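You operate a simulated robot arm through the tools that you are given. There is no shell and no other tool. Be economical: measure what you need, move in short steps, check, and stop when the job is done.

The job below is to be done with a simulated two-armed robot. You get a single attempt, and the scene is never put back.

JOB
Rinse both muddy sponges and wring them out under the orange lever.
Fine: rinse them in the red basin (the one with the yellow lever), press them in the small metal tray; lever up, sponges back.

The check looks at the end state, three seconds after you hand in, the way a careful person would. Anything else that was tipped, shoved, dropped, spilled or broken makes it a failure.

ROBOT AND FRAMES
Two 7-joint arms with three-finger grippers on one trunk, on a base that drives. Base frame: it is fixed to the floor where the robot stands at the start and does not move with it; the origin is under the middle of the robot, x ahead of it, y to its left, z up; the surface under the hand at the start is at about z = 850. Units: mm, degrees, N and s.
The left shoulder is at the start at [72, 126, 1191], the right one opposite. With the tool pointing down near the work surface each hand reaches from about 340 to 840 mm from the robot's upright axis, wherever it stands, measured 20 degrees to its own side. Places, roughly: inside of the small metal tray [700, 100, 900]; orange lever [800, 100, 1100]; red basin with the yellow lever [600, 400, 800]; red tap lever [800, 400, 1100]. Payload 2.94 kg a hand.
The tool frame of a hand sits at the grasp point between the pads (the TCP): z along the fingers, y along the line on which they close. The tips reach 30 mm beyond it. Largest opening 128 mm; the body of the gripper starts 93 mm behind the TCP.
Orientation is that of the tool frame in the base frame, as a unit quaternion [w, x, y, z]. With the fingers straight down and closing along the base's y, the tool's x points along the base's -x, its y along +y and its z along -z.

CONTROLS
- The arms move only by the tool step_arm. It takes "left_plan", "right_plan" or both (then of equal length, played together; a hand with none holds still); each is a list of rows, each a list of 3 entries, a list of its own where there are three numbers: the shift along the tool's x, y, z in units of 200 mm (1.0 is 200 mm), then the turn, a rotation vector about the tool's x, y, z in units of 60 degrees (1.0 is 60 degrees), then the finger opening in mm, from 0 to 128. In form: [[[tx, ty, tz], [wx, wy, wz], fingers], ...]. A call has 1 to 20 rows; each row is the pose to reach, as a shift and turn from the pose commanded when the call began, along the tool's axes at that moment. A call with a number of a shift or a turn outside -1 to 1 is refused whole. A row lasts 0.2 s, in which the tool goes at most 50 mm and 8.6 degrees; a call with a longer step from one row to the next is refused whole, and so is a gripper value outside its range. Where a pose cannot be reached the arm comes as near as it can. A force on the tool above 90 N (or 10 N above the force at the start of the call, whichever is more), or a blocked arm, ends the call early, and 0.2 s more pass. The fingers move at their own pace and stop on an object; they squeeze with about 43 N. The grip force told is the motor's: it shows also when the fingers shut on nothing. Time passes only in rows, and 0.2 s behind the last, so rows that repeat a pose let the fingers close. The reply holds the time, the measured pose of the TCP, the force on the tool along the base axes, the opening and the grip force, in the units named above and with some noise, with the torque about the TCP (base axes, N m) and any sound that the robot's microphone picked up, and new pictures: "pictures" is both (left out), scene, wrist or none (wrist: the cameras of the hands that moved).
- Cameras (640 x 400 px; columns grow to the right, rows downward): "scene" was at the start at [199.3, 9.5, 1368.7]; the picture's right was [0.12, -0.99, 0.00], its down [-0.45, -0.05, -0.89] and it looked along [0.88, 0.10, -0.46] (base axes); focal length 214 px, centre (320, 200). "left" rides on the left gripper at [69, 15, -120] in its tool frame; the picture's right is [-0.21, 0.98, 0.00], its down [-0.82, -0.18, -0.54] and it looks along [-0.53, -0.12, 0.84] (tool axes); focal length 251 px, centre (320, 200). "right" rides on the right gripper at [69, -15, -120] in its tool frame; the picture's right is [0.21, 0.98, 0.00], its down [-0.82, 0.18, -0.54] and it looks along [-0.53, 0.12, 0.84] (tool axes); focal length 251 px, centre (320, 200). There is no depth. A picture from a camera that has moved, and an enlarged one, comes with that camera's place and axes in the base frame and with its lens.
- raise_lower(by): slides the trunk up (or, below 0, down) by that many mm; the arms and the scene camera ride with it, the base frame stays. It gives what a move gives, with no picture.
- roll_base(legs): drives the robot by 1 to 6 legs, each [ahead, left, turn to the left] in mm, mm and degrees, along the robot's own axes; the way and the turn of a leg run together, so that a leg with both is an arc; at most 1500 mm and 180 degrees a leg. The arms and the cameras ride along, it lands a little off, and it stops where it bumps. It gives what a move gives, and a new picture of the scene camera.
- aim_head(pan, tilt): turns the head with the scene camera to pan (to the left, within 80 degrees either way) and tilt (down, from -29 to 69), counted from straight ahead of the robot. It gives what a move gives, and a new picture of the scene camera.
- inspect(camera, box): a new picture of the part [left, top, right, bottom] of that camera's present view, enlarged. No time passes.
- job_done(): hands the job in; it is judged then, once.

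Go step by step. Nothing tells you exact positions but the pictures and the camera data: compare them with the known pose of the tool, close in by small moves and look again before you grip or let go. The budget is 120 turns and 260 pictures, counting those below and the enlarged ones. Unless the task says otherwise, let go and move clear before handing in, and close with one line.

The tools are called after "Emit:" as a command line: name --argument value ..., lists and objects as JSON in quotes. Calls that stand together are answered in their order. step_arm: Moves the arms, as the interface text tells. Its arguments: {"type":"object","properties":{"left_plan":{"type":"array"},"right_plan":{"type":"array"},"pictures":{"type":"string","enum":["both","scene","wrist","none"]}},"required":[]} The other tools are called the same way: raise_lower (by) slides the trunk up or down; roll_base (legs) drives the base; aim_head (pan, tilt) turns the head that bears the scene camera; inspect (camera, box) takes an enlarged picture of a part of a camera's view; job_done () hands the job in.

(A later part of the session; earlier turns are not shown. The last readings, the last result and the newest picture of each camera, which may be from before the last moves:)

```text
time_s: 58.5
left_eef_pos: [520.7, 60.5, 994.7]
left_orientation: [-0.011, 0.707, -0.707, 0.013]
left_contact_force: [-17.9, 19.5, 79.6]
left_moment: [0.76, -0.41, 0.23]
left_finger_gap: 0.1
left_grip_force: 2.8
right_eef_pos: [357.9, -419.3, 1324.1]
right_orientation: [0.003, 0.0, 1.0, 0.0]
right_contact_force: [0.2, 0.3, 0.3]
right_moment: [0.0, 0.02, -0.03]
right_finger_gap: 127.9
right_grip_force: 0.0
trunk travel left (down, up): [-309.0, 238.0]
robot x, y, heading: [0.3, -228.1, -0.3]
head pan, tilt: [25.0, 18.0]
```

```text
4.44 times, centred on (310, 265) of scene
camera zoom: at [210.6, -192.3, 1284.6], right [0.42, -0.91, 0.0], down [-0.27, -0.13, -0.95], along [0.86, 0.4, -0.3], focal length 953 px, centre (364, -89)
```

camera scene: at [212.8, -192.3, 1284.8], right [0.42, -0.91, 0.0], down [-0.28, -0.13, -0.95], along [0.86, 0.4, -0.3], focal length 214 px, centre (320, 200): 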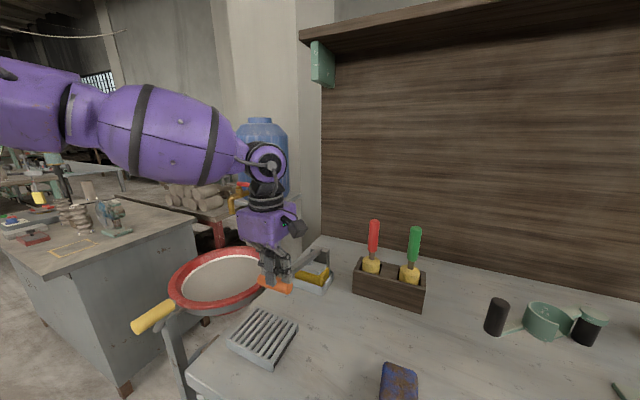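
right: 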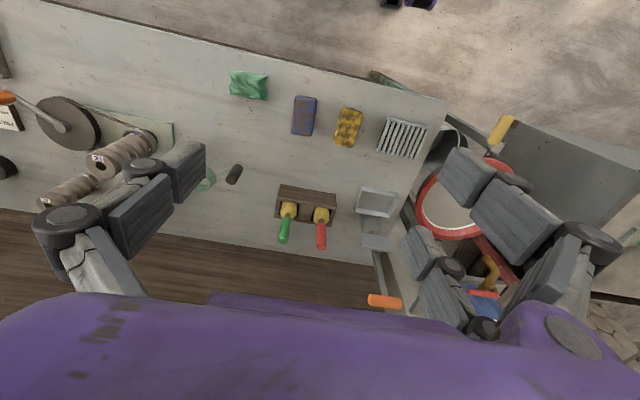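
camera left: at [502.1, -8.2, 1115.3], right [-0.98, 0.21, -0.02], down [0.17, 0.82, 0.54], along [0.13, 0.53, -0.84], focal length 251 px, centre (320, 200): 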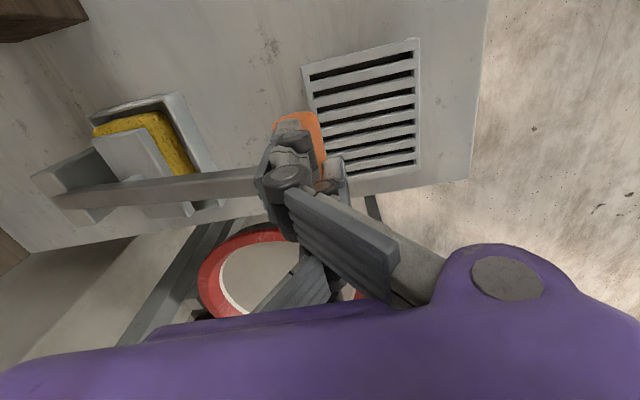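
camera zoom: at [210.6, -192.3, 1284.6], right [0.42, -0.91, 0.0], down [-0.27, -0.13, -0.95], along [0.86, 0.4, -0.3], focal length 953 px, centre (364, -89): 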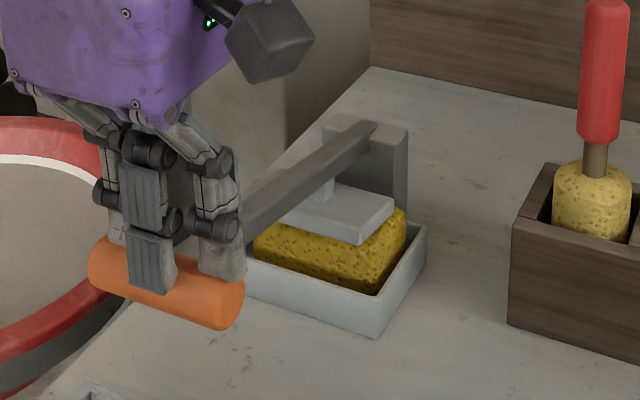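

Emit:
step_arm --left_plan '[[[0, 0, -0.05], [0, 0, 0], 0], [[0, 0, -0.15], [0, 0, 0], 0], [[0, 0, -0.3], [0, 0, 0], 0], [[0, 0, -0.5], [0, 0, 0], 0]]' --pictures "wrist"

Emit:
inspect --camera "scene" --box '[220, 190, 360, 310]'

```text
time_s: 59.5
left_eef_pos: [522.4, 62.1, 1084.6]
left_orientation: [-0.004, 0.708, -0.707, 0.006]
left_contact_force: [-0.1, -0.2, 0.4]
left_moment: [0.01, 0.02, -0.01]
left_finger_gap: 0.1
left_grip_force: 3.1
right_eef_pos: [367.7, -420.4, 1322.4]
right_orientation: [0.0, 0.0, 1.0, 0.0]
right_contact_force: [-0.3, -0.2, -0.2]
right_moment: [0.02, -0.01, 0.0]
right_finger_gap: 127.9
right_grip_force: 0.0
trunk travel left (down, up): [-309.0, 238.0]
robot x, y, heading: [-0.7, -231.2, -0.2]
head pan, tilt: [25.0, 18.0]
camera left: at [505.5, -8.2, 1205.8], right [-0.98, 0.21, -0.01], down [0.17, 0.82, 0.54], along [0.13, 0.53, -0.84], focal length 251 px, centre (320, 200)
```

left: 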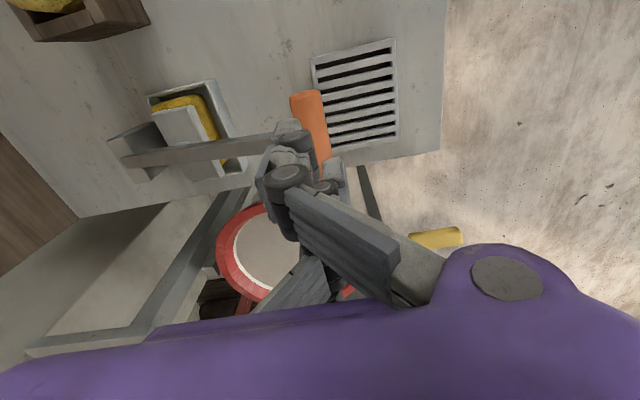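

```text
3.33 times, centred on (290, 250) of scene
camera zoom: at [218.9, -192.0, 1283.0], right [0.42, -0.91, 0.0], down [-0.28, -0.13, -0.95], along [0.86, 0.4, -0.31], focal length 715 px, centre (420, 33)
```

zoom: 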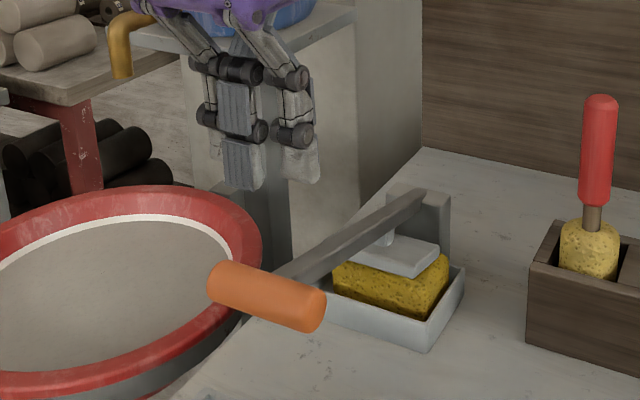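

I release: the sponge springs the lever slightly. Now I raise the lever by gripping the bar off-centre (y ≈ 90, clear of its arm) and lifting it back along its arc.

Emit:
step_arm --left_plan '[[[-0.07, -0.02, -0.05], [0, 0, 0], 40], [[-0.14, -0.025, 0], [0, 0, 0], 70], [[-0.14, -0.025, 0.2], [0, 0, 0], 70], [[-0.14, -0.025, 0.35], [0, 0, 0], 70], [[-0.14, -0.025, 0.47], [0, 0, 0], 70]]' --pictures "wrist"

Emit:
inspect --camera "scene" --box '[220, 190, 360, 310]'

```text
time_s: 60.7
left_eef_pos: [530.5, 90.1, 993.4]
left_orientation: [-0.006, 0.708, -0.706, 0.007]
left_contact_force: [-0.1, 0.3, 0.0]
left_moment: [-0.03, 0.05, -0.01]
left_finger_gap: 69.7
left_grip_force: 0.0
right_eef_pos: [367.4, -418.6, 1322.6]
right_orientation: [0.0, 0.0, 1.0, -0.001]
right_contact_force: [0.2, -0.3, 0.8]
right_moment: [-0.01, 0.02, 0.01]
right_finger_gap: 128.0
right_grip_force: 0.0
trunk travel left (down, up): [-309.0, 238.0]
robot x, y, heading: [1.2, -232.1, -0.1]
head pan, tilt: [25.0, 18.0]
camera left: at [511.8, 19.9, 1113.6], right [-0.98, 0.21, -0.02], down [0.17, 0.82, 0.54], along [0.13, 0.53, -0.84], focal length 251 px, centre (320, 200)
```

left: 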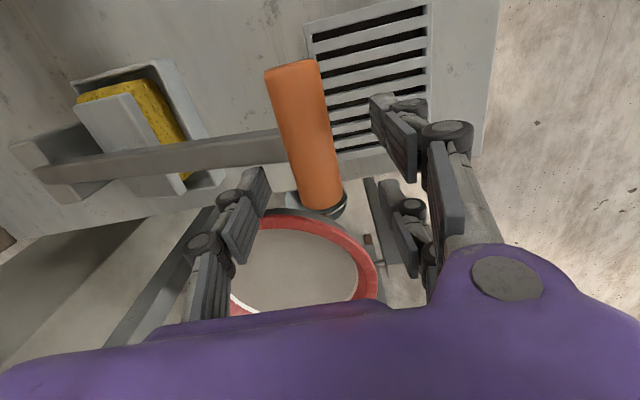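

```text
3.33 times, centred on (290, 250) of scene
camera zoom: at [219.2, -191.4, 1283.0], right [0.42, -0.91, 0.0], down [-0.28, -0.13, -0.95], along [0.86, 0.4, -0.31], focal length 715 px, centre (420, 33)
```

zoom: 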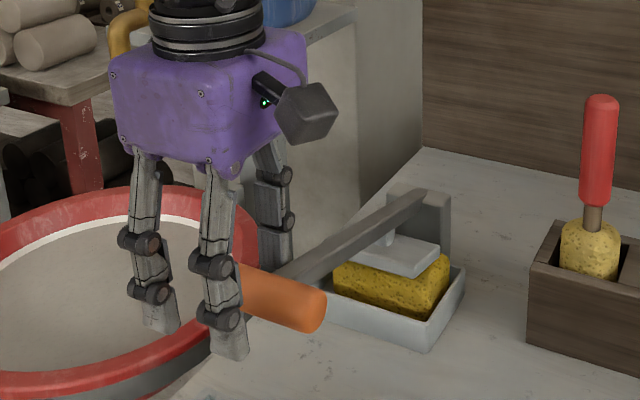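

Emit:
step_arm --left_plan '[[[0.02, 0, 0.02], [0, 0, 0], 40], [[0.02, 0, 0.02], [0, 0, 0], 10], [[0.02, 0, 0.02], [0, 0, 0], 10], [[0.02, 0, 0.02], [0, 0, 0], 10]]' --pictures "wrist"

```text
time_s: 61.7
left_eef_pos: [531.2, 86.6, 987.9]
left_orientation: [-0.006, 0.708, -0.706, 0.008]
left_contact_force: [9.5, 5.2, -1.3]
left_moment: [0.05, -0.33, -0.34]
left_finger_gap: 26.6
left_grip_force: 45.0
right_eef_pos: [368.9, -418.4, 1320.2]
right_orientation: [0.0, 0.0, 1.0, 0.0]
right_contact_force: [-0.2, 0.6, -0.7]
right_moment: [-0.01, 0.0, 0.03]
right_finger_gap: 128.0
right_grip_force: 0.0
trunk travel left (down, up): [-309.0, 238.0]
robot x, y, heading: [0.5, -227.0, 0.1]
head pan, tilt: [25.0, 18.0]
camera left: at [513.5, 16.8, 1109.2], right [-0.98, 0.21, -0.02], down [0.17, 0.82, 0.54], along [0.13, 0.53, -0.84], focal length 251 px, centre (320, 200)
```

left: 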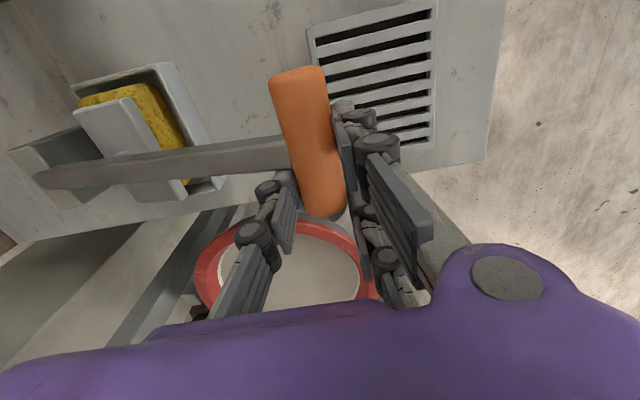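

Bar gripped (26.6 mm). Lifting it along its arc.

Emit:
step_arm --left_plan '[[[0, -0.03, -0.085], [0, 0, 0], 10], [[0, -0.065, -0.17], [0, 0, 0], 10], [[0, -0.115, -0.267], [0, 0, 0], 10], [[0, -0.175, -0.36], [0, 0, 0], 10], [[0, -0.24, -0.445], [0, 0, 0], 10], [[0, -0.312, -0.525], [0, 0, 0], 10], [[0, -0.39, -0.595], [0, 0, 0], 10], [[0, -0.475, -0.66], [0, 0, 0], 10], [[0, -0.567, -0.72], [0, 0, 0], 10]]' --pictures "both"

```text
time_s: 63.7
left_eef_pos: [639.8, 85.5, 1135.3]
left_orientation: [-0.007, 0.708, -0.706, 0.008]
left_contact_force: [-6.3, 3.3, 6.0]
left_moment: [-0.24, 0.51, -0.79]
left_finger_gap: 26.4
left_grip_force: 45.2
right_eef_pos: [365.2, -419.0, 1322.9]
right_orientation: [0.001, 0.0, 1.0, 0.0]
right_contact_force: [0.2, -0.5, 0.0]
right_moment: [0.03, 0.01, -0.03]
right_finger_gap: 128.0
right_grip_force: 0.1
trunk travel left (down, up): [-309.0, 238.0]
robot x, y, heading: [3.7, -230.2, -0.2]
head pan, tilt: [25.0, 18.0]
camera scene: at [217.3, -191.6, 1283.3], right [0.42, -0.91, 0.0], down [-0.28, -0.13, -0.95], along [0.86, 0.4, -0.31], focal length 214 px, centre (320, 200)
camera left: at [622.4, 16.9, 1256.6], right [-0.98, 0.21, -0.02], down [0.17, 0.82, 0.54], along [0.13, 0.53, -0.84], focal length 251 px, centre (320, 200)
```

scene: 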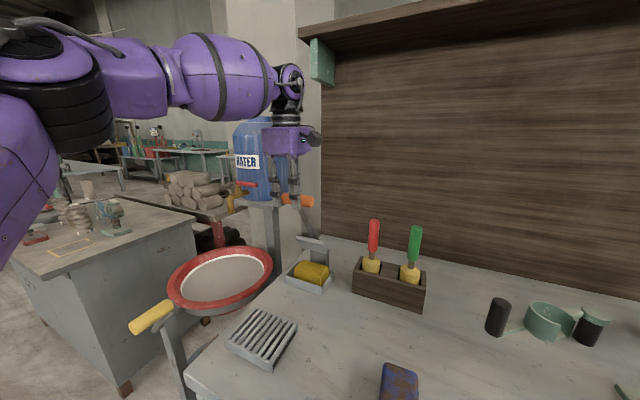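
left: 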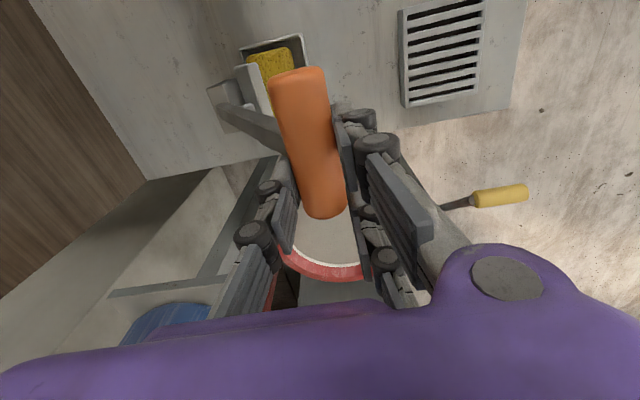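

Emit:
step_arm --left_plan '[[[0, -0.1, -0.048], [0, 0, 0], 10], [[0, -0.195, -0.09], [0, 0, 0], 10], [[0, -0.3, -0.12], [0, 0, 0], 10], [[0, -0.4, -0.145], [0, 0, 0], 10], [[0, -0.51, -0.16], [0, 0, 0], 10], [[0, -0.617, -0.165], [0, 0, 0], 10], [[0, -0.7, -0.162], [0, 0, 0], 10], [[0, -0.76, -0.155], [0, 0, 0], 10]]' --pictures "both"

```text
time_s: 65.5
left_eef_pos: [666.1, 103.4, 1152.4]
left_orientation: [0.005, -0.706, 0.708, -0.008]
left_contact_force: [-2.0, -33.7, 4.4]
left_moment: [-0.54, 0.04, -0.32]
left_finger_gap: 26.7
left_grip_force: 44.3
left hand out of reach, approached as far as the arm can: row 2, 3, 4, 5, 6, 7, 8
right_eef_pos: [365.8, -425.0, 1322.3]
right_orientation: [0.001, 0.0, 1.0, 0.001]
right_contact_force: [0.2, 0.3, -0.7]
right_moment: [0.0, -0.01, 0.02]
right_finger_gap: 128.1
right_grip_force: 0.0
trunk travel left (down, up): [-309.0, 238.0]
robot x, y, heading: [1.6, -228.6, 0.1]
head pan, tilt: [25.0, 18.0]
camera scene: at [217.7, -197.0, 1283.6], right [0.42, -0.91, 0.0], down [-0.28, -0.13, -0.95], along [0.86, 0.4, -0.31], focal length 214 px, centre (320, 200)
camera left: at [647.5, 35.3, 1273.4], right [-0.98, 0.22, -0.02], down [0.17, 0.82, 0.54], along [0.13, 0.52, -0.84], focal length 251 px, centre (320, 200)
```

scene: 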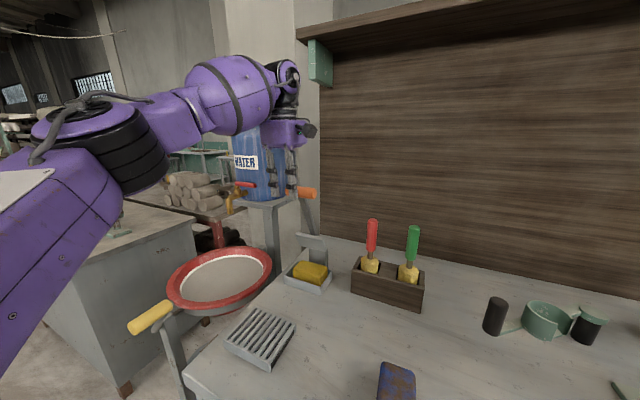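
left: 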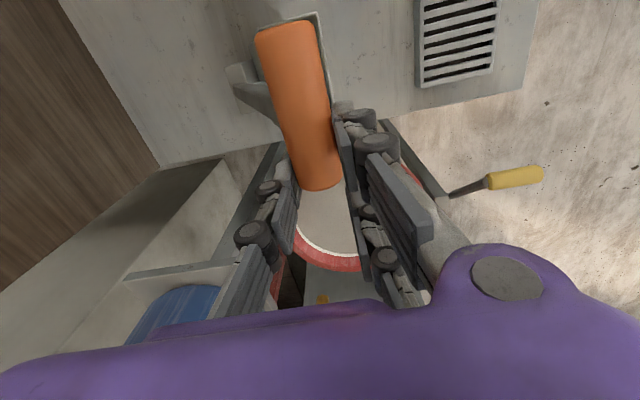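

Emit:
step_arm --left_plan '[[[0.04, 0, 0], [0.125, 0, 0], 10], [[0.08, 0, 0], [0.25, 0, 0], 10], [[0.08, 0, 0], [0.375, 0, 0], 10], [[0.08, 0, 0], [0.5, 0, 0], 10], [[0.08, 0, 0], [0.625, 0, 0], 10], [[0.08, 0, 0], [0.75, 0, 0], 10]]' --pictures "wrist"

```text
time_s: 66.9
left_eef_pos: [664.3, 97.7, 1147.0]
left_orientation: [-0.276, 0.654, -0.648, 0.275]
left_contact_force: [-7.7, 26.8, 1.6]
left_moment: [1.21, 1.55, -1.29]
left_finger_gap: 29.3
left_grip_force: 45.2
right_eef_pos: [366.8, -414.5, 1323.6]
right_orientation: [0.0, 0.0, 1.0, -0.002]
right_contact_force: [-0.9, 0.1, 0.4]
right_moment: [0.03, 0.04, 0.0]
right_finger_gap: 128.1
right_grip_force: 0.0
trunk travel left (down, up): [-309.0, 238.0]
robot x, y, heading: [-1.6, -228.4, 0.0]
head pan, tilt: [25.0, 18.0]
camera left: at [567.8, 28.2, 1219.9], right [-0.68, 0.21, -0.7], down [-0.27, 0.82, 0.51], along [0.68, 0.53, -0.5], focal length 251 px, centre (320, 200)
```

left: 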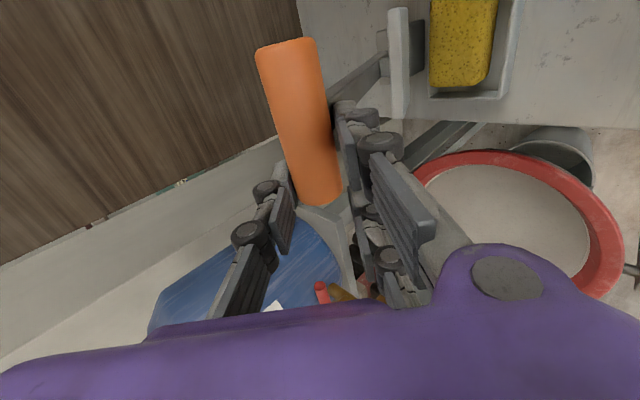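

Emit:
step_arm --left_plan '[[[-0.03, -0.07, 0.03], [0, 0, 0], 10], [[-0.03, -0.16, 0.08], [0, 0, 0], 10], [[-0.03, -0.258, 0.138], [0, 0, 0], 10], [[-0.03, -0.343, 0.205], [0, 0, 0], 10], [[-0.03, -0.424, 0.276], [0, 0, 0], 10], [[-0.03, -0.485, 0.34], [0, 0, 0], 10], [[-0.03, -0.536, 0.404], [0, 0, 0], 10]]' --pictures "both"

```text
time_s: 68.5
left_eef_pos: [775.6, 96.1, 1173.2]
left_orientation: [-0.27, 0.654, -0.653, 0.27]
left_contact_force: [-62.4, 1.6, 23.8]
left_moment: [0.86, 2.36, -2.93]
left_finger_gap: 31.7
left_grip_force: 45.0
right_eef_pos: [354.0, -417.8, 1325.6]
right_orientation: [0.005, -0.003, 1.0, 0.0]
right_contact_force: [0.1, 0.4, 0.5]
right_moment: [-0.01, 0.03, 0.0]
right_finger_gap: 128.1
right_grip_force: 0.1
trunk travel left (down, up): [-309.0, 238.0]
robot x, y, heading: [-3.2, -226.2, 0.4]
head pan, tilt: [25.0, 18.0]
stopped in row 7 (left hand): the force on the tool passed its limit at 96 N (the readings are from after the stop); the commanded pose is now the measured one
camera scene: at [204.6, -191.4, 1285.4], right [0.43, -0.9, 0.0], down [-0.27, -0.13, -0.95], along [0.86, 0.41, -0.3], focal length 214 px, centre (320, 200)
camera left: at [679.6, 28.0, 1249.4], right [-0.69, 0.21, -0.69], down [-0.25, 0.82, 0.51], along [0.68, 0.53, -0.51], focal length 251 px, centre (320, 200)
```

scene: 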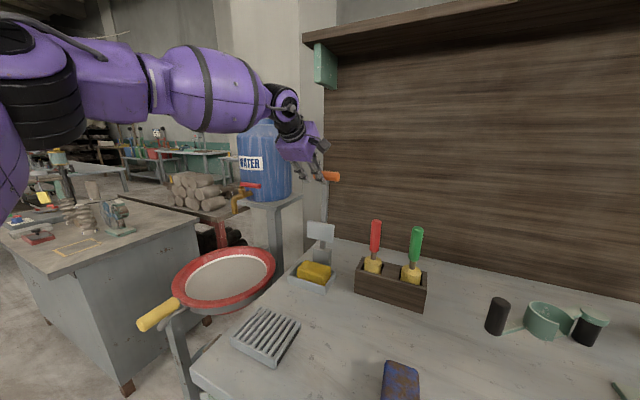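
left: 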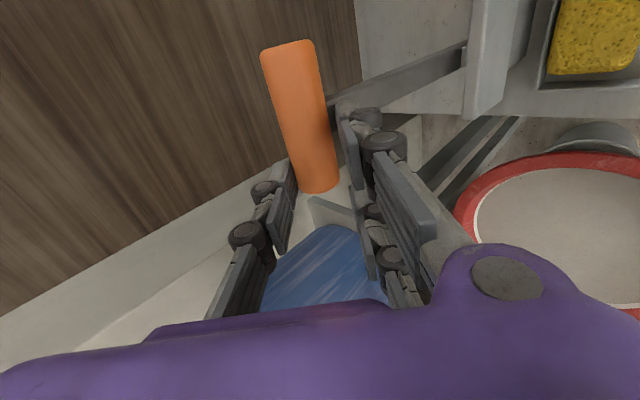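

Lever is at its back stop. I release the bar and back out along the tool axis.

Emit:
step_arm --left_plan '[[[0, 0, 0], [0, 0, 0], 60], [[0, 0, 0], [0, 0, 0], 60], [[0, 0, -0.2], [0, 0, 0], 60], [[0, 0, -0.45], [0, 0, 0], 60], [[0, 0, -0.7], [0, 0, 0], 60]]' --pictures "both"

Emit:
inspect --camera "scene" --box '[260, 150, 400, 310]'

```text
time_s: 69.8
left_eef_pos: [689.5, 98.9, 1265.9]
left_orientation: [-0.269, 0.655, -0.653, 0.269]
left_contact_force: [0.0, -0.2, -0.2]
left_moment: [0.0, -0.04, 0.02]
left_finger_gap: 60.5
left_grip_force: 0.2
right_eef_pos: [364.1, -417.8, 1322.3]
right_orientation: [0.001, -0.001, 1.0, 0.0]
right_contact_force: [-0.8, 0.1, 0.3]
right_moment: [0.0, -0.02, 0.01]
right_finger_gap: 127.8
right_grip_force: 0.0
trunk travel left (down, up): [-309.0, 238.0]
robot x, y, heading: [0.2, -227.7, 0.2]
head pan, tilt: [25.0, 18.0]
camera scene: at [215.8, -191.3, 1283.3], right [0.42, -0.91, 0.0], down [-0.28, -0.13, -0.95], along [0.86, 0.4, -0.31], focal length 214 px, centre (320, 200)
camera left: at [594.5, 28.6, 1340.6], right [-0.7, 0.21, -0.69], down [-0.25, 0.82, 0.51], along [0.67, 0.53, -0.52], focal length 251 px, centre (320, 200)
```

scene: 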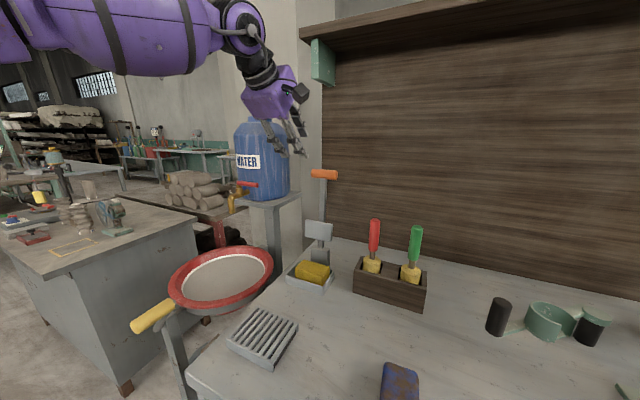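
left: 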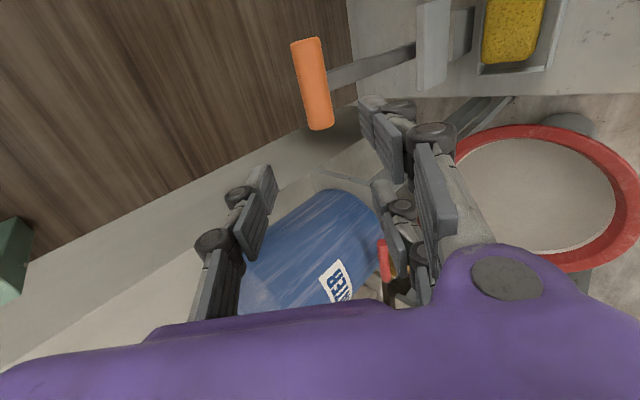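

```text
2.50 times, centred on (330, 230) of scene
camera zoom: at [215.8, -191.3, 1283.3], right [0.42, -0.91, 0.0], down [-0.28, -0.13, -0.95], along [0.86, 0.4, -0.31], focal length 536 px, centre (295, 125)
```

zoom: 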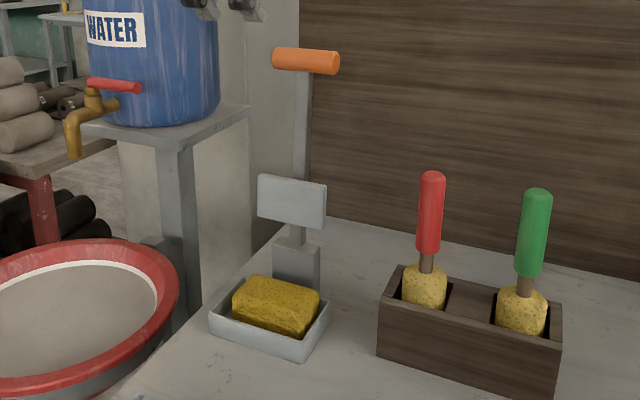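

Emit:
inspect --camera "scene" --box '[285, 250, 345, 300]'

Emit:
inspect --camera "left" --box '[440, 0, 600, 100]'

```text
8.00 times, centred on (315, 275) of scene
camera zoom: at [215.8, -191.3, 1283.3], right [0.42, -0.91, 0.0], down [-0.28, -0.13, -0.95], along [0.86, 0.4, -0.31], focal length 1716 px, centre (360, -400)
```

zoom: 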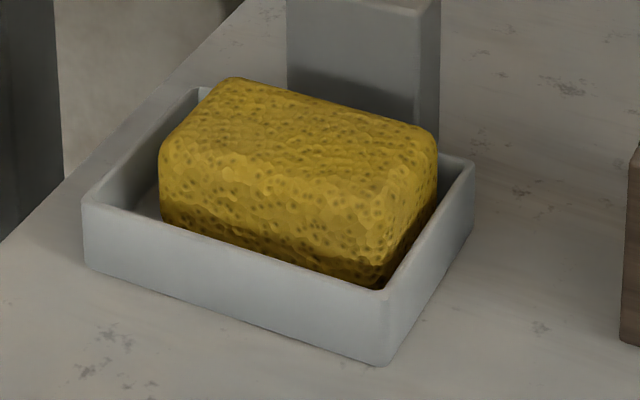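

```text
4.00 times, centred on (520, 50) of left
camera zoom: at [594.5, 28.6, 1340.6], right [-0.7, 0.21, -0.69], down [-0.25, 0.82, 0.51], along [0.67, 0.53, -0.52], focal length 1006 px, centre (-480, 800)
```

zoom: 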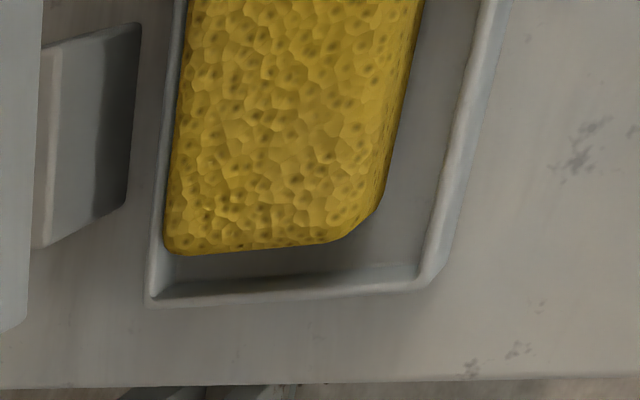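

Yellow sponge now looks lighter and the lever is up. I move back to the approach pose (8° tilt) to fetch the sponge.

Emit:
step_arm --left_plan '[[[0.03, 0.15, 0.0], [-0.1, 0, 0], 76], [[0.06, 0.31, 0.06], [-0.2, 0, 0], 76], [[0.09, 0.47, 0.13], [-0.3, 0, 0], 76], [[0.12, 0.63, 0.21], [-0.41, 0, 0], 76], [[0.15, 0.79, 0.29], [-0.52, 0, 0], 76], [[0.185, 0.94, 0.375], [-0.617, 0, 0], 76]]' --pictures "none"

```text
time_s: 71.2
left_eef_pos: [611.5, 60.1, 1077.7]
left_orientation: [-0.045, 0.706, -0.705, 0.047]
left_contact_force: [-0.4, 0.4, -0.5]
left_moment: [-0.01, 0.01, -0.01]
left_finger_gap: 76.2
left_grip_force: 0.1
right_eef_pos: [367.4, -417.9, 1321.4]
right_orientation: [0.0, -0.002, 1.0, 0.0]
right_contact_force: [0.4, 0.2, 0.1]
right_moment: [-0.01, 0.06, 0.01]
right_finger_gap: 128.1
right_grip_force: 0.1
trunk travel left (down, up): [-309.0, 238.0]
robot x, y, heading: [-1.2, -232.0, -0.1]
head pan, tilt: [25.0, 18.0]
```

Emit:
step_arm --left_plan '[[[0, -0.18, 0.06], [0, 0, 0], 76], [[0, -0.36, 0.19], [0, 0, 0], 76], [[0, -0.34, 0.35], [0, 0, 0], 76], [[0, -0.32, 0.5], [0, 0, 0], 76], [[0, -0.302, 0.634], [0, 0, 0], 76]]' --pictures "wrist"

Emit:
inspect --camera "scene" --box '[270, 200, 370, 310]'

```text
time_s: 72.3
left_eef_pos: [688.1, 60.0, 960.1]
left_orientation: [-0.046, 0.707, -0.704, 0.049]
left_contact_force: [-0.6, 0.0, -0.7]
left_moment: [-0.03, -0.01, 0.04]
left_finger_gap: 75.9
left_grip_force: 0.0
right_eef_pos: [366.1, -417.3, 1323.0]
right_orientation: [0.0, -0.002, 1.0, -0.001]
right_contact_force: [-0.3, 1.0, -0.7]
right_moment: [-0.02, 0.01, 0.02]
right_finger_gap: 128.1
right_grip_force: 0.1
trunk travel left (down, up): [-309.0, 238.0]
robot x, y, heading: [-1.1, -231.9, 0.3]
head pan, tilt: [25.0, 18.0]
camera left: at [656.8, -8.5, 1077.8], right [-0.97, 0.21, -0.13], down [0.1, 0.82, 0.56], along [0.23, 0.53, -0.82], focal length 251 px, centre (320, 200)
```

left: 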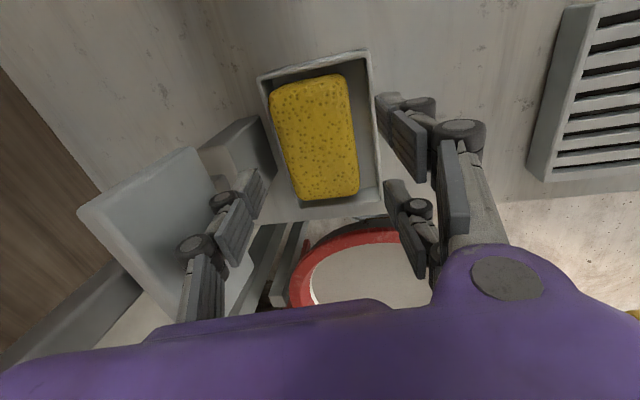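

```text
3.64 times, centred on (320, 255) of scene
camera zoom: at [217.7, -190.9, 1283.0], right [0.42, -0.91, 0.0], down [-0.28, -0.13, -0.95], along [0.86, 0.4, -0.31], focal length 780 px, centre (320, 0)
```

zoom: 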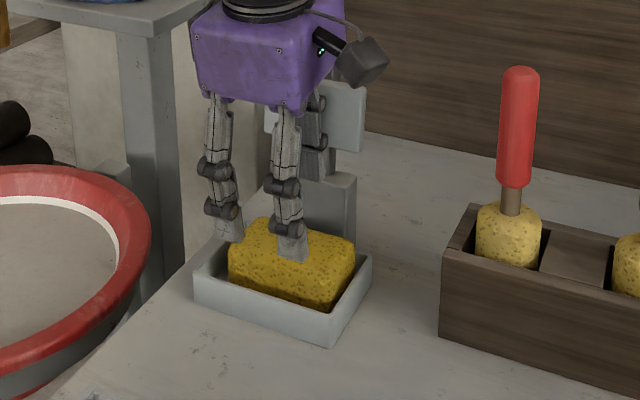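

The wrung sponge is clearly lighter than when wet. Now lower over it (tips just above the rim) and grip.

Emit:
step_arm --left_plan '[[[0.02, -0.04, 0.05], [0, 0, 0], 69], [[0.02, -0.03, 0.13], [0, 0, 0], 69], [[0.02, -0.017, 0.212], [0, 0, 0], 69], [[0.02, -0.017, 0.212], [0, 0, 0], 30], [[0.02, -0.017, 0.212], [0, 0, 0], 30], [[0.02, -0.017, 0.212], [0, 0, 0], 30]]' --pictures "wrist"

Emit:
inspect --camera "scene" --box '[270, 200, 370, 310]'

```text
time_s: 73.8
left_eef_pos: [695.9, 57.3, 919.0]
left_orientation: [-0.046, 0.707, -0.704, 0.048]
left_contact_force: [0.0, 0.6, 0.7]
left_moment: [0.01, 0.02, -0.03]
left_finger_gap: 56.9
left_grip_force: 42.9
right_eef_pos: [366.2, -418.2, 1322.1]
right_orientation: [0.0, -0.002, 1.0, 0.0]
right_contact_force: [-0.1, 0.0, 0.6]
right_moment: [-0.03, 0.04, 0.0]
right_finger_gap: 128.1
right_grip_force: 0.2
trunk travel left (down, up): [-309.0, 238.0]
robot x, y, heading: [-2.5, -233.5, 0.3]
head pan, tilt: [25.0, 18.0]
camera left: at [665.1, -13.2, 1036.3], right [-0.97, 0.21, -0.13], down [0.11, 0.82, 0.56], along [0.22, 0.53, -0.82], focal length 251 px, centre (320, 200)
```

left: 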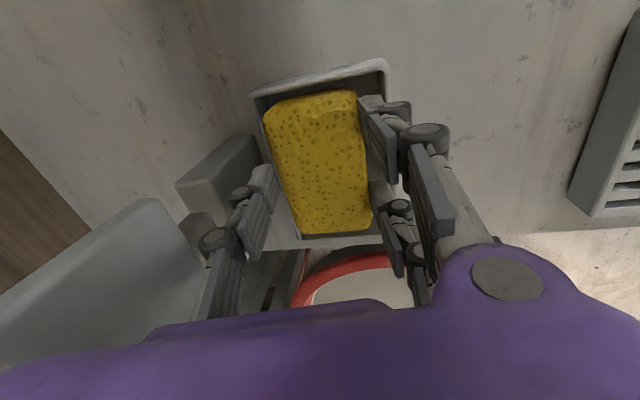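

```text
3.64 times, centred on (320, 255) of scene
camera zoom: at [217.3, -191.2, 1283.1], right [0.42, -0.91, 0.0], down [-0.28, -0.13, -0.95], along [0.86, 0.4, -0.31], focal length 780 px, centre (320, 0)
```

zoom: 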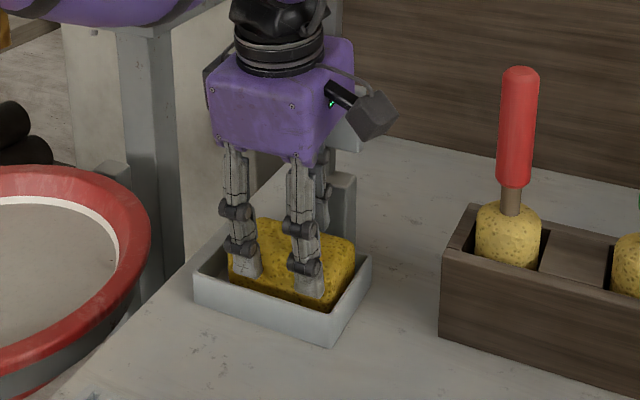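

Emit:
step_arm --left_plan '[[[0, -0.013, -0.1], [0, 0, 0], 30], [[0, -0.026, -0.2], [0, 0, 0], 30], [[0, -0.04, -0.35], [0, 0, 0], 30], [[0, 0.05, -0.5], [0, 0, 0], 30], [[0, 0.2, -0.6], [-0.06, 0, 0], 30], [[0, 0.396, -0.661], [-0.12, 0, 0], 30]]' --pictures "both"

```text
time_s: 75.2
left_eef_pos: [600.4, 56.0, 1041.2]
left_orientation: [-0.002, 0.708, -0.706, 0.004]
left_contact_force: [-1.4, -0.2, 0.2]
left_moment: [0.0, -0.03, 0.03]
left_finger_gap: 57.2
left_grip_force: 43.3
right_eef_pos: [365.1, -417.5, 1321.3]
right_orientation: [0.0, -0.001, 1.0, 0.0]
right_contact_force: [0.2, -0.9, -0.5]
right_moment: [0.04, -0.01, 0.0]
right_finger_gap: 128.4
right_grip_force: 0.0
trunk travel left (down, up): [-309.0, 238.0]
robot x, y, heading: [-2.4, -229.9, 0.1]
head pan, tilt: [25.0, 18.0]
camera scene: at [216.0, -191.0, 1283.3], right [0.42, -0.91, 0.0], down [-0.28, -0.13, -0.95], along [0.86, 0.4, -0.31], focal length 214 px, centre (320, 200)
camera left: at [583.0, -12.8, 1161.1], right [-0.98, 0.21, -0.01], down [0.17, 0.82, 0.54], along [0.12, 0.53, -0.84], focal length 251 px, centre (320, 200)
```

scene: 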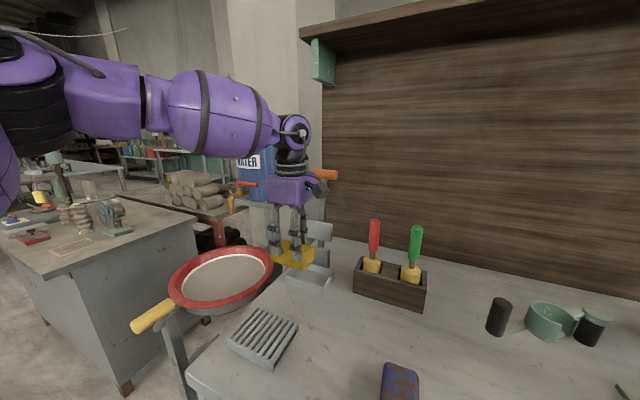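
left: 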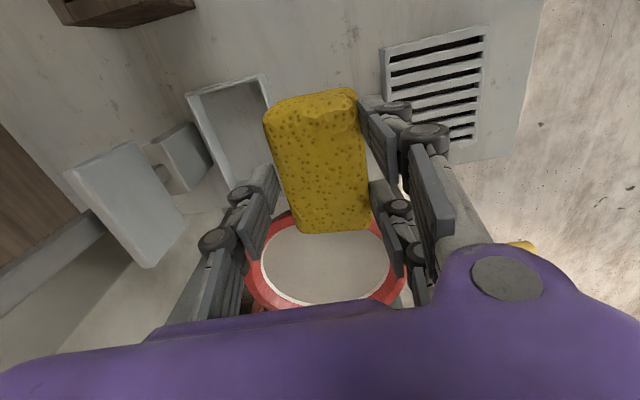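

Sponge is held and lighter. I pull back, rotate to the original heading, then drive right to return it to its spot.

Emit:
step_arm --left_plan '[[[0, 0.2, 0], [0, 0, 0], 30], [[0, 0.4, 0], [0, 0, 0], 30], [[0, 0.55, 0], [0, 0, 0.125], 30], [[0, 0.55, 0], [0, 0, 0.25], 30], [[0, 0.55, 0], [0, 0, 0.375], 30], [[0, 0.55, 0], [0, 0, 0.5], 30], [[0, 0.55, 0], [0, 0, 0.625], 30], [[0, 0.55, 0], [0, 0, 0.75], 30]]' --pictures "none"

Emit:
step_arm --left_plan '[[[0, 0, 0], [0, 0, 0.125], 30], [[0, 0, 0], [0, 0, 0.25], 30], [[0, 0, 0], [0, 0, 0.375], 30], [[0, 0, 0], [0, 0, 0.5], 30], [[0, 0, 0], [0, 0, 0.625], 30], [[0, 0, 0], [0, 0, 0.75], 30]]' --pictures "none"

Emit:
roll_base --legs '[[0, -110, 0]]'

```text
time_s: 77.0
left_eef_pos: [490.9, 56.0, 1039.0]
left_orientation: [0.003, -0.383, 0.924, -0.002]
left_contact_force: [-0.1, -1.2, 0.9]
left_moment: [0.01, -0.01, -0.01]
left_finger_gap: 57.0
left_grip_force: 43.1
right_eef_pos: [366.6, -417.0, 1322.7]
right_orientation: [0.0, -0.001, 1.0, -0.001]
right_contact_force: [-0.8, -0.5, 0.0]
right_moment: [0.03, -0.02, 0.03]
right_finger_gap: 127.9
right_grip_force: 0.0
trunk travel left (down, up): [-309.0, 238.0]
robot x, y, heading: [-1.9, -230.2, -0.0]
head pan, tilt: [25.0, 18.0]
```

```text
time_s: 78.3
left_eef_pos: [490.4, 55.4, 1038.9]
left_orientation: [0.004, 0.0, 1.0, -0.001]
left_contact_force: [0.2, 0.0, -0.3]
left_moment: [0.01, -0.02, 0.0]
left_finger_gap: 57.3
left_grip_force: 43.3
right_eef_pos: [367.1, -417.6, 1321.5]
right_orientation: [0.0, -0.002, 1.0, 0.0]
right_contact_force: [-0.1, 0.3, 0.2]
right_moment: [-0.03, -0.02, -0.01]
right_finger_gap: 127.8
right_grip_force: 0.0
trunk travel left (down, up): [-309.0, 238.0]
robot x, y, heading: [-2.7, -230.1, 0.2]
head pan, tilt: [25.0, 18.0]
```

```text
time_s: 80.0
left_eef_pos: [491.1, -53.6, 1040.3]
left_orientation: [0.003, -0.001, 1.0, -0.002]
left_contact_force: [0.2, -0.4, -1.2]
left_moment: [0.0, -0.04, 0.01]
left_finger_gap: 57.0
left_grip_force: 42.5
right_eef_pos: [366.8, -527.4, 1322.7]
right_orientation: [0.0, -0.002, 1.0, 0.0]
right_contact_force: [0.4, 0.0, 0.6]
right_moment: [0.0, 0.03, 0.01]
right_finger_gap: 127.8
right_grip_force: 0.1
trunk travel left (down, up): [-309.0, 238.0]
robot x, y, heading: [-1.2, -340.7, 0.1]
head pan, tilt: [25.0, 18.0]
camera scene: at [217.6, -301.3, 1283.1], right [0.42, -0.91, 0.0], down [-0.28, -0.13, -0.95], along [0.86, 0.4, -0.31], focal length 214 px, centre (320, 200)
```

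scene: 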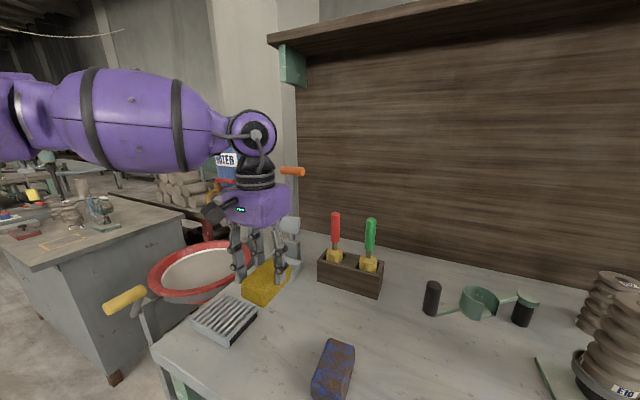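

Emit:
step_arm --left_plan '[[[0.04, -0.1, 0.1], [0, 0, 0], 30], [[0.07, -0.182, 0.28], [0, 0, 0], 30], [[0.07, -0.182, 0.45], [0, 0, 0], 30], [[0.07, -0.182, 0.57], [0, 0, 0], 30], [[0.07, -0.182, 0.61], [0, 0, 0], 30]]' --pictures "wrist"

Emit:
aim_head --pan 12 --tilt 35

Emit:
inspect --camera "scene" --box '[200, 180, 400, 380]'

```text
time_s: 81.2
left_eef_pos: [477.9, -90.4, 916.9]
left_orientation: [0.003, -0.002, 1.0, 0.0]
left_contact_force: [-0.1, -0.1, -0.1]
left_moment: [-0.01, -0.01, 0.01]
left_finger_gap: 57.0
left_grip_force: 42.8
right_eef_pos: [366.3, -528.8, 1321.9]
right_orientation: [0.0, -0.002, 1.0, 0.0]
right_contact_force: [0.5, -0.2, -0.4]
right_moment: [0.01, -0.03, 0.0]
right_finger_gap: 127.9
right_grip_force: 0.0
trunk travel left (down, up): [-309.0, 238.0]
robot x, y, heading: [0.4, -343.7, 0.3]
head pan, tilt: [25.0, 18.0]
camera left: at [407.5, -75.8, 1036.4], right [0.21, 0.98, 0.0], down [0.82, -0.18, 0.55], along [0.53, -0.12, -0.84], focal length 251 px, centre (320, 200)
```

left: 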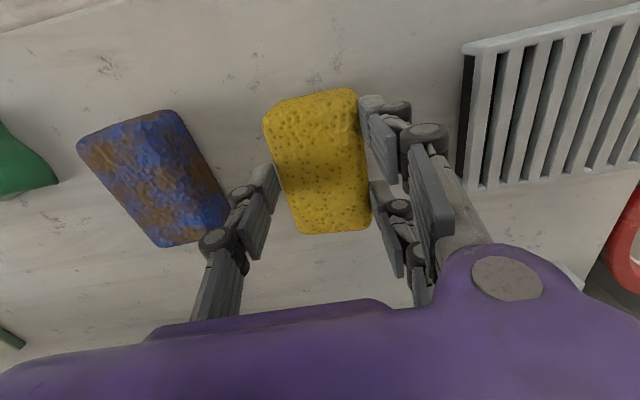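

```text
time_s: 82.0
left_eef_pos: [478.1, -90.2, 916.4]
left_orientation: [0.003, -0.002, 1.0, -0.002]
left_contact_force: [-0.6, 0.1, -0.3]
left_moment: [0.0, -0.01, 0.01]
left_finger_gap: 57.1
left_grip_force: 43.1
right_eef_pos: [366.4, -527.8, 1322.3]
right_orientation: [0.0, -0.002, 1.0, 0.0]
right_contact_force: [0.0, 0.4, -0.4]
right_moment: [-0.02, 0.0, 0.02]
right_finger_gap: 128.0
right_grip_force: 0.1
trunk travel left (down, up): [-309.0, 238.0]
robot x, y, heading: [-2.9, -339.1, 0.2]
head pan, tilt: [12.0, 35.0]
camera scene: at [219.2, -322.3, 1256.0], right [0.21, -0.98, 0.0], down [-0.56, -0.12, -0.82], along [0.8, 0.17, -0.57], focal length 214 px, centre (320, 200)
```

scene: 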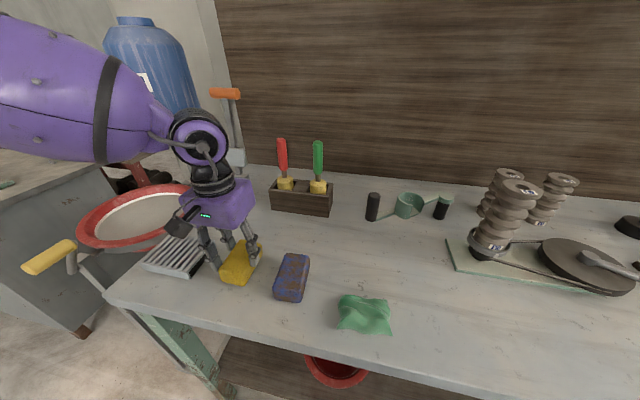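

```text
2.00 times, centred on (300, 280) of scene
camera zoom: at [219.2, -322.3, 1256.0], right [0.21, -0.98, 0.0], down [-0.56, -0.12, -0.82], along [0.8, 0.17, -0.57], focal length 429 px, centre (360, 40)
```

zoom: 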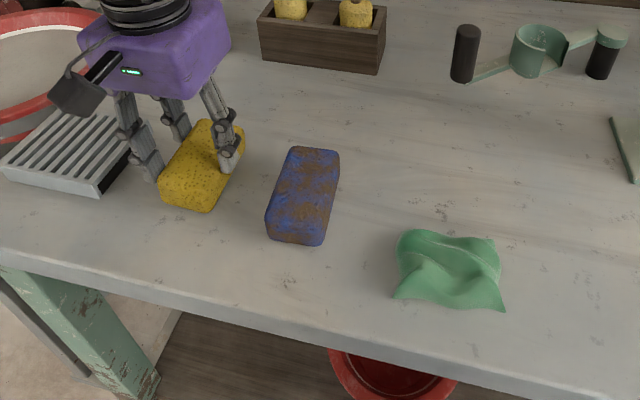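

Emit:
step_arm --left_plan '[[[0, 0, 0.015], [0, 0, 0], 30], [[0, 0, 0.025], [0, 0, 0], 30]]' --pictures "none"

```text
time_s: 82.6
left_eef_pos: [478.8, -90.1, 912.7]
left_orientation: [0.005, -0.002, 1.0, 0.0]
left_contact_force: [1.4, 9.2, 25.4]
left_moment: [-0.11, 1.0, -0.27]
left_finger_gap: 57.5
left_grip_force: 43.3
right_eef_pos: [365.2, -528.6, 1322.5]
right_orientation: [0.001, -0.002, 1.0, -0.001]
right_contact_force: [-0.4, 0.2, 0.1]
right_moment: [0.04, -0.02, -0.02]
right_finger_gap: 128.1
right_grip_force: 0.0
trunk travel left (down, up): [-309.0, 238.0]
robot x, y, heading: [0.6, -338.5, 0.1]
head pan, tilt: [12.0, 35.0]
```

Contact with the bench; I open and lift.

Emit:
step_arm --left_plan '[[[0, 0, -0.005], [0, 0, 0], 76], [[0, 0, -0.005], [0, 0, 0], 76], [[0, 0, -0.15], [0, 0, 0], 76], [[0, 0, -0.35], [0, 0, 0], 90], [[0, 0, -0.5], [0, 0, 0], 104]]' --pictures "wrist"

Emit:
inspect --camera "scene" --box '[200, 180, 400, 380]'

```text
time_s: 83.8
left_eef_pos: [477.0, -90.8, 1013.5]
left_orientation: [0.003, -0.001, 1.0, -0.002]
left_contact_force: [-0.9, 0.0, -0.2]
left_moment: [0.03, 0.0, 0.0]
left_finger_gap: 104.0
left_grip_force: 0.0
right_eef_pos: [365.9, -528.0, 1322.2]
right_orientation: [0.001, -0.001, 1.0, 0.001]
right_contact_force: [-0.6, -0.5, -0.1]
right_moment: [-0.01, 0.0, 0.01]
right_finger_gap: 128.1
right_grip_force: 0.1
trunk travel left (down, up): [-309.0, 238.0]
robot x, y, heading: [-3.2, -341.9, -0.0]
head pan, tilt: [12.0, 35.0]
camera left: at [406.2, -76.3, 1132.8], right [0.21, 0.98, 0.0], down [0.82, -0.18, 0.55], along [0.53, -0.12, -0.84], focal length 251 px, centre (320, 200)
```

left: 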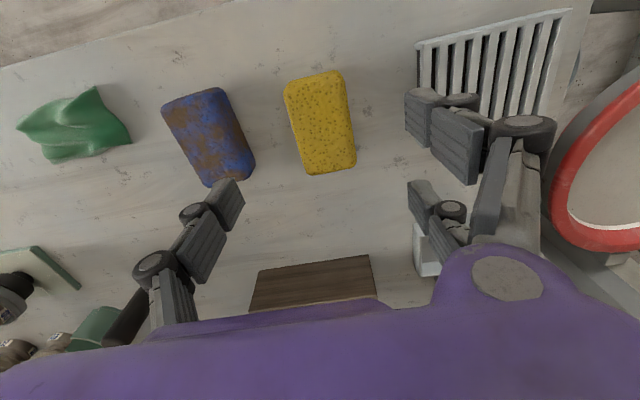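

```text
2.00 times, centred on (300, 280) of scene
camera zoom: at [218.9, -322.5, 1256.0], right [0.21, -0.98, 0.0], down [-0.56, -0.12, -0.82], along [0.8, 0.17, -0.57], focal length 429 px, centre (360, 40)
```

zoom: 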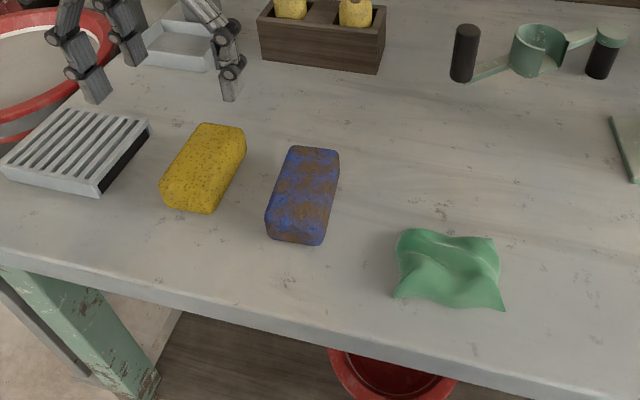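

Yellow is back, clean and light. Now the blue sponge at about (473, -212), turned about 5°; I'll grip it near its top.

Emit:
step_arm --left_plan '[[[0, -0.2, 0], [0, 0, -0.04], 90], [[0.01, -0.4, 0], [0, 0, -0.085], 90], [[0.02, -0.605, 0.05], [0, 0, -0.085], 90], [[0.02, -0.605, 0.2], [0, 0, -0.085], 90], [[0.02, -0.605, 0.3], [0, 0, -0.085], 90]]' --pictures "wrist"

```text
time_s: 85.0
left_eef_pos: [474.2, -211.9, 952.0]
left_orientation: [0.004, -0.046, 0.999, -0.002]
left_contact_force: [-0.2, 0.1, -0.5]
left_moment: [0.05, 0.02, 0.02]
left_finger_gap: 89.9
left_grip_force: 0.0
right_eef_pos: [366.0, -527.4, 1322.6]
right_orientation: [0.0, -0.002, 1.0, 0.0]
right_contact_force: [0.8, -0.1, 0.3]
right_moment: [-0.01, -0.01, 0.03]
right_finger_gap: 128.0
right_grip_force: 0.1
trunk travel left (down, up): [-309.0, 238.0]
robot x, y, heading: [-0.9, -340.7, -0.0]
head pan, tilt: [12.0, 35.0]
camera left: at [403.3, -203.2, 1072.2], right [0.12, 0.99, 0.0], down [0.83, -0.1, 0.55], along [0.54, -0.07, -0.84], focal length 251 px, centre (320, 200)
```

left: 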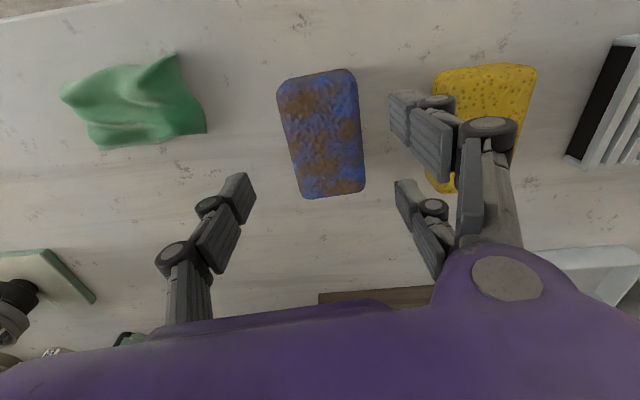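

Emit:
step_arm --left_plan '[[[0.03, 0.005, 0.1], [0, 0, 0], 85], [[0.03, 0.005, 0.2], [0, 0, 0], 80], [[0.03, 0.005, 0.205], [0, 0, 0], 30], [[0.03, 0.005, 0.205], [0, 0, 0], 30], [[0.03, 0.005, 0.205], [0, 0, 0], 30]]' --pictures "wrist"

```text
time_s: 86.2
left_eef_pos: [468.5, -211.2, 910.6]
left_orientation: [0.004, -0.046, 0.999, -0.002]
left_contact_force: [0.5, 0.2, 2.6]
left_moment: [0.03, 0.0, -0.01]
left_finger_gap: 57.1
left_grip_force: 43.1
right_eef_pos: [366.0, -527.9, 1322.3]
right_orientation: [0.001, -0.002, 1.0, 0.0]
right_contact_force: [0.3, 0.3, 0.4]
right_moment: [-0.02, 0.02, 0.02]
right_finger_gap: 127.7
right_grip_force: 0.2
trunk travel left (down, up): [-309.0, 238.0]
robot x, y, heading: [-1.2, -339.4, 0.2]
head pan, tilt: [12.0, 35.0]
camera left: at [396.7, -203.2, 1031.3], right [0.12, 0.99, 0.0], down [0.83, -0.1, 0.55], along [0.54, -0.07, -0.84], focal length 251 px, centre (320, 200)
```

left: 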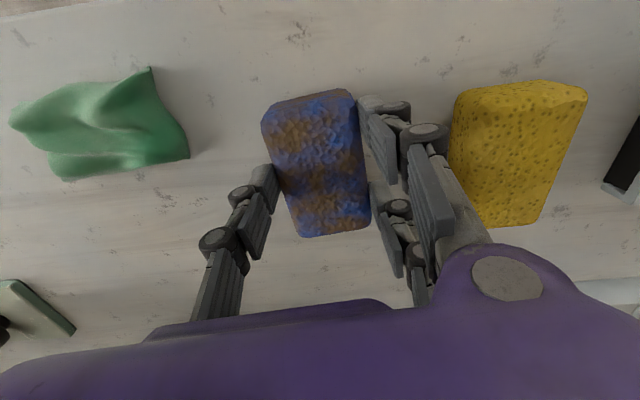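

Emit:
step_arm --left_plan '[[[0, 0, -0.2], [0, 0, 0], 30], [[0, 0, -0.4], [0, 0, 0.04], 30], [[0, 0, -0.6], [0, 0, 0.088], 30], [[0, 0.15, -0.75], [0, 0, 0.088], 30], [[0, 0.35, -0.8], [0, 0, 0.088], 30], [[0, 0.55, -0.8], [0, 0, 0.088], 30]]' --pictures "none"

Emit:
roll_base --legs '[[0, 320, 0]]'

```text
time_s: 87.6
left_eef_pos: [455.5, -100.6, 1070.9]
left_orientation: [0.003, 0.001, 1.0, -0.001]
left_contact_force: [-0.3, 0.8, -1.2]
left_moment: [-0.04, -0.03, 0.02]
left_finger_gap: 56.6
left_grip_force: 42.9
right_eef_pos: [366.6, -527.7, 1323.5]
right_orientation: [0.001, -0.002, 1.0, -0.001]
right_contact_force: [-0.3, 0.8, 0.5]
right_moment: [-0.03, -0.01, 0.02]
right_finger_gap: 128.2
right_grip_force: 0.1
trunk travel left (down, up): [-309.0, 238.0]
robot x, y, heading: [-3.0, -338.8, -0.2]
head pan, tilt: [12.0, 35.0]
```

```text
time_s: 91.0
left_eef_pos: [456.5, 217.6, 1070.1]
left_orientation: [0.004, 0.001, 1.0, 0.0]
left_contact_force: [-0.2, -0.8, -0.9]
left_moment: [-0.02, 0.06, 0.0]
left_finger_gap: 56.3
left_grip_force: 42.8
right_eef_pos: [366.8, -208.1, 1322.0]
right_orientation: [0.0, 0.0, 1.0, 0.0]
right_contact_force: [0.2, 0.3, 0.1]
right_moment: [0.02, 0.0, 0.0]
right_finger_gap: 128.0
right_grip_force: 0.0
trunk travel left (down, up): [-309.0, 238.0]
robot x, y, heading: [-2.4, -20.6, 0.1]
head pan, tilt: [12.0, 35.0]
camera scene: at [218.6, -2.6, 1256.0], right [0.21, -0.98, 0.0], down [-0.56, -0.12, -0.82], along [0.8, 0.17, -0.57], focal length 214 px, centre (320, 200)
```

scene: 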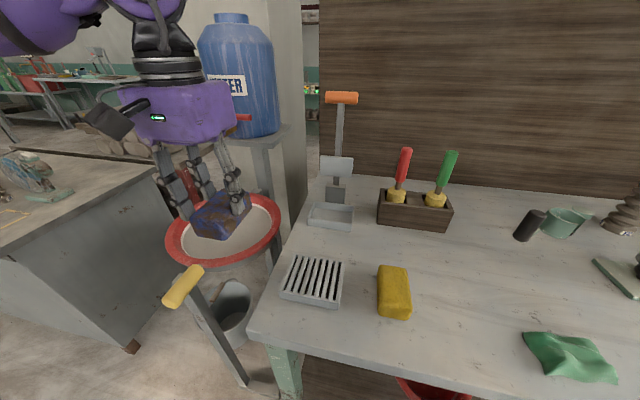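

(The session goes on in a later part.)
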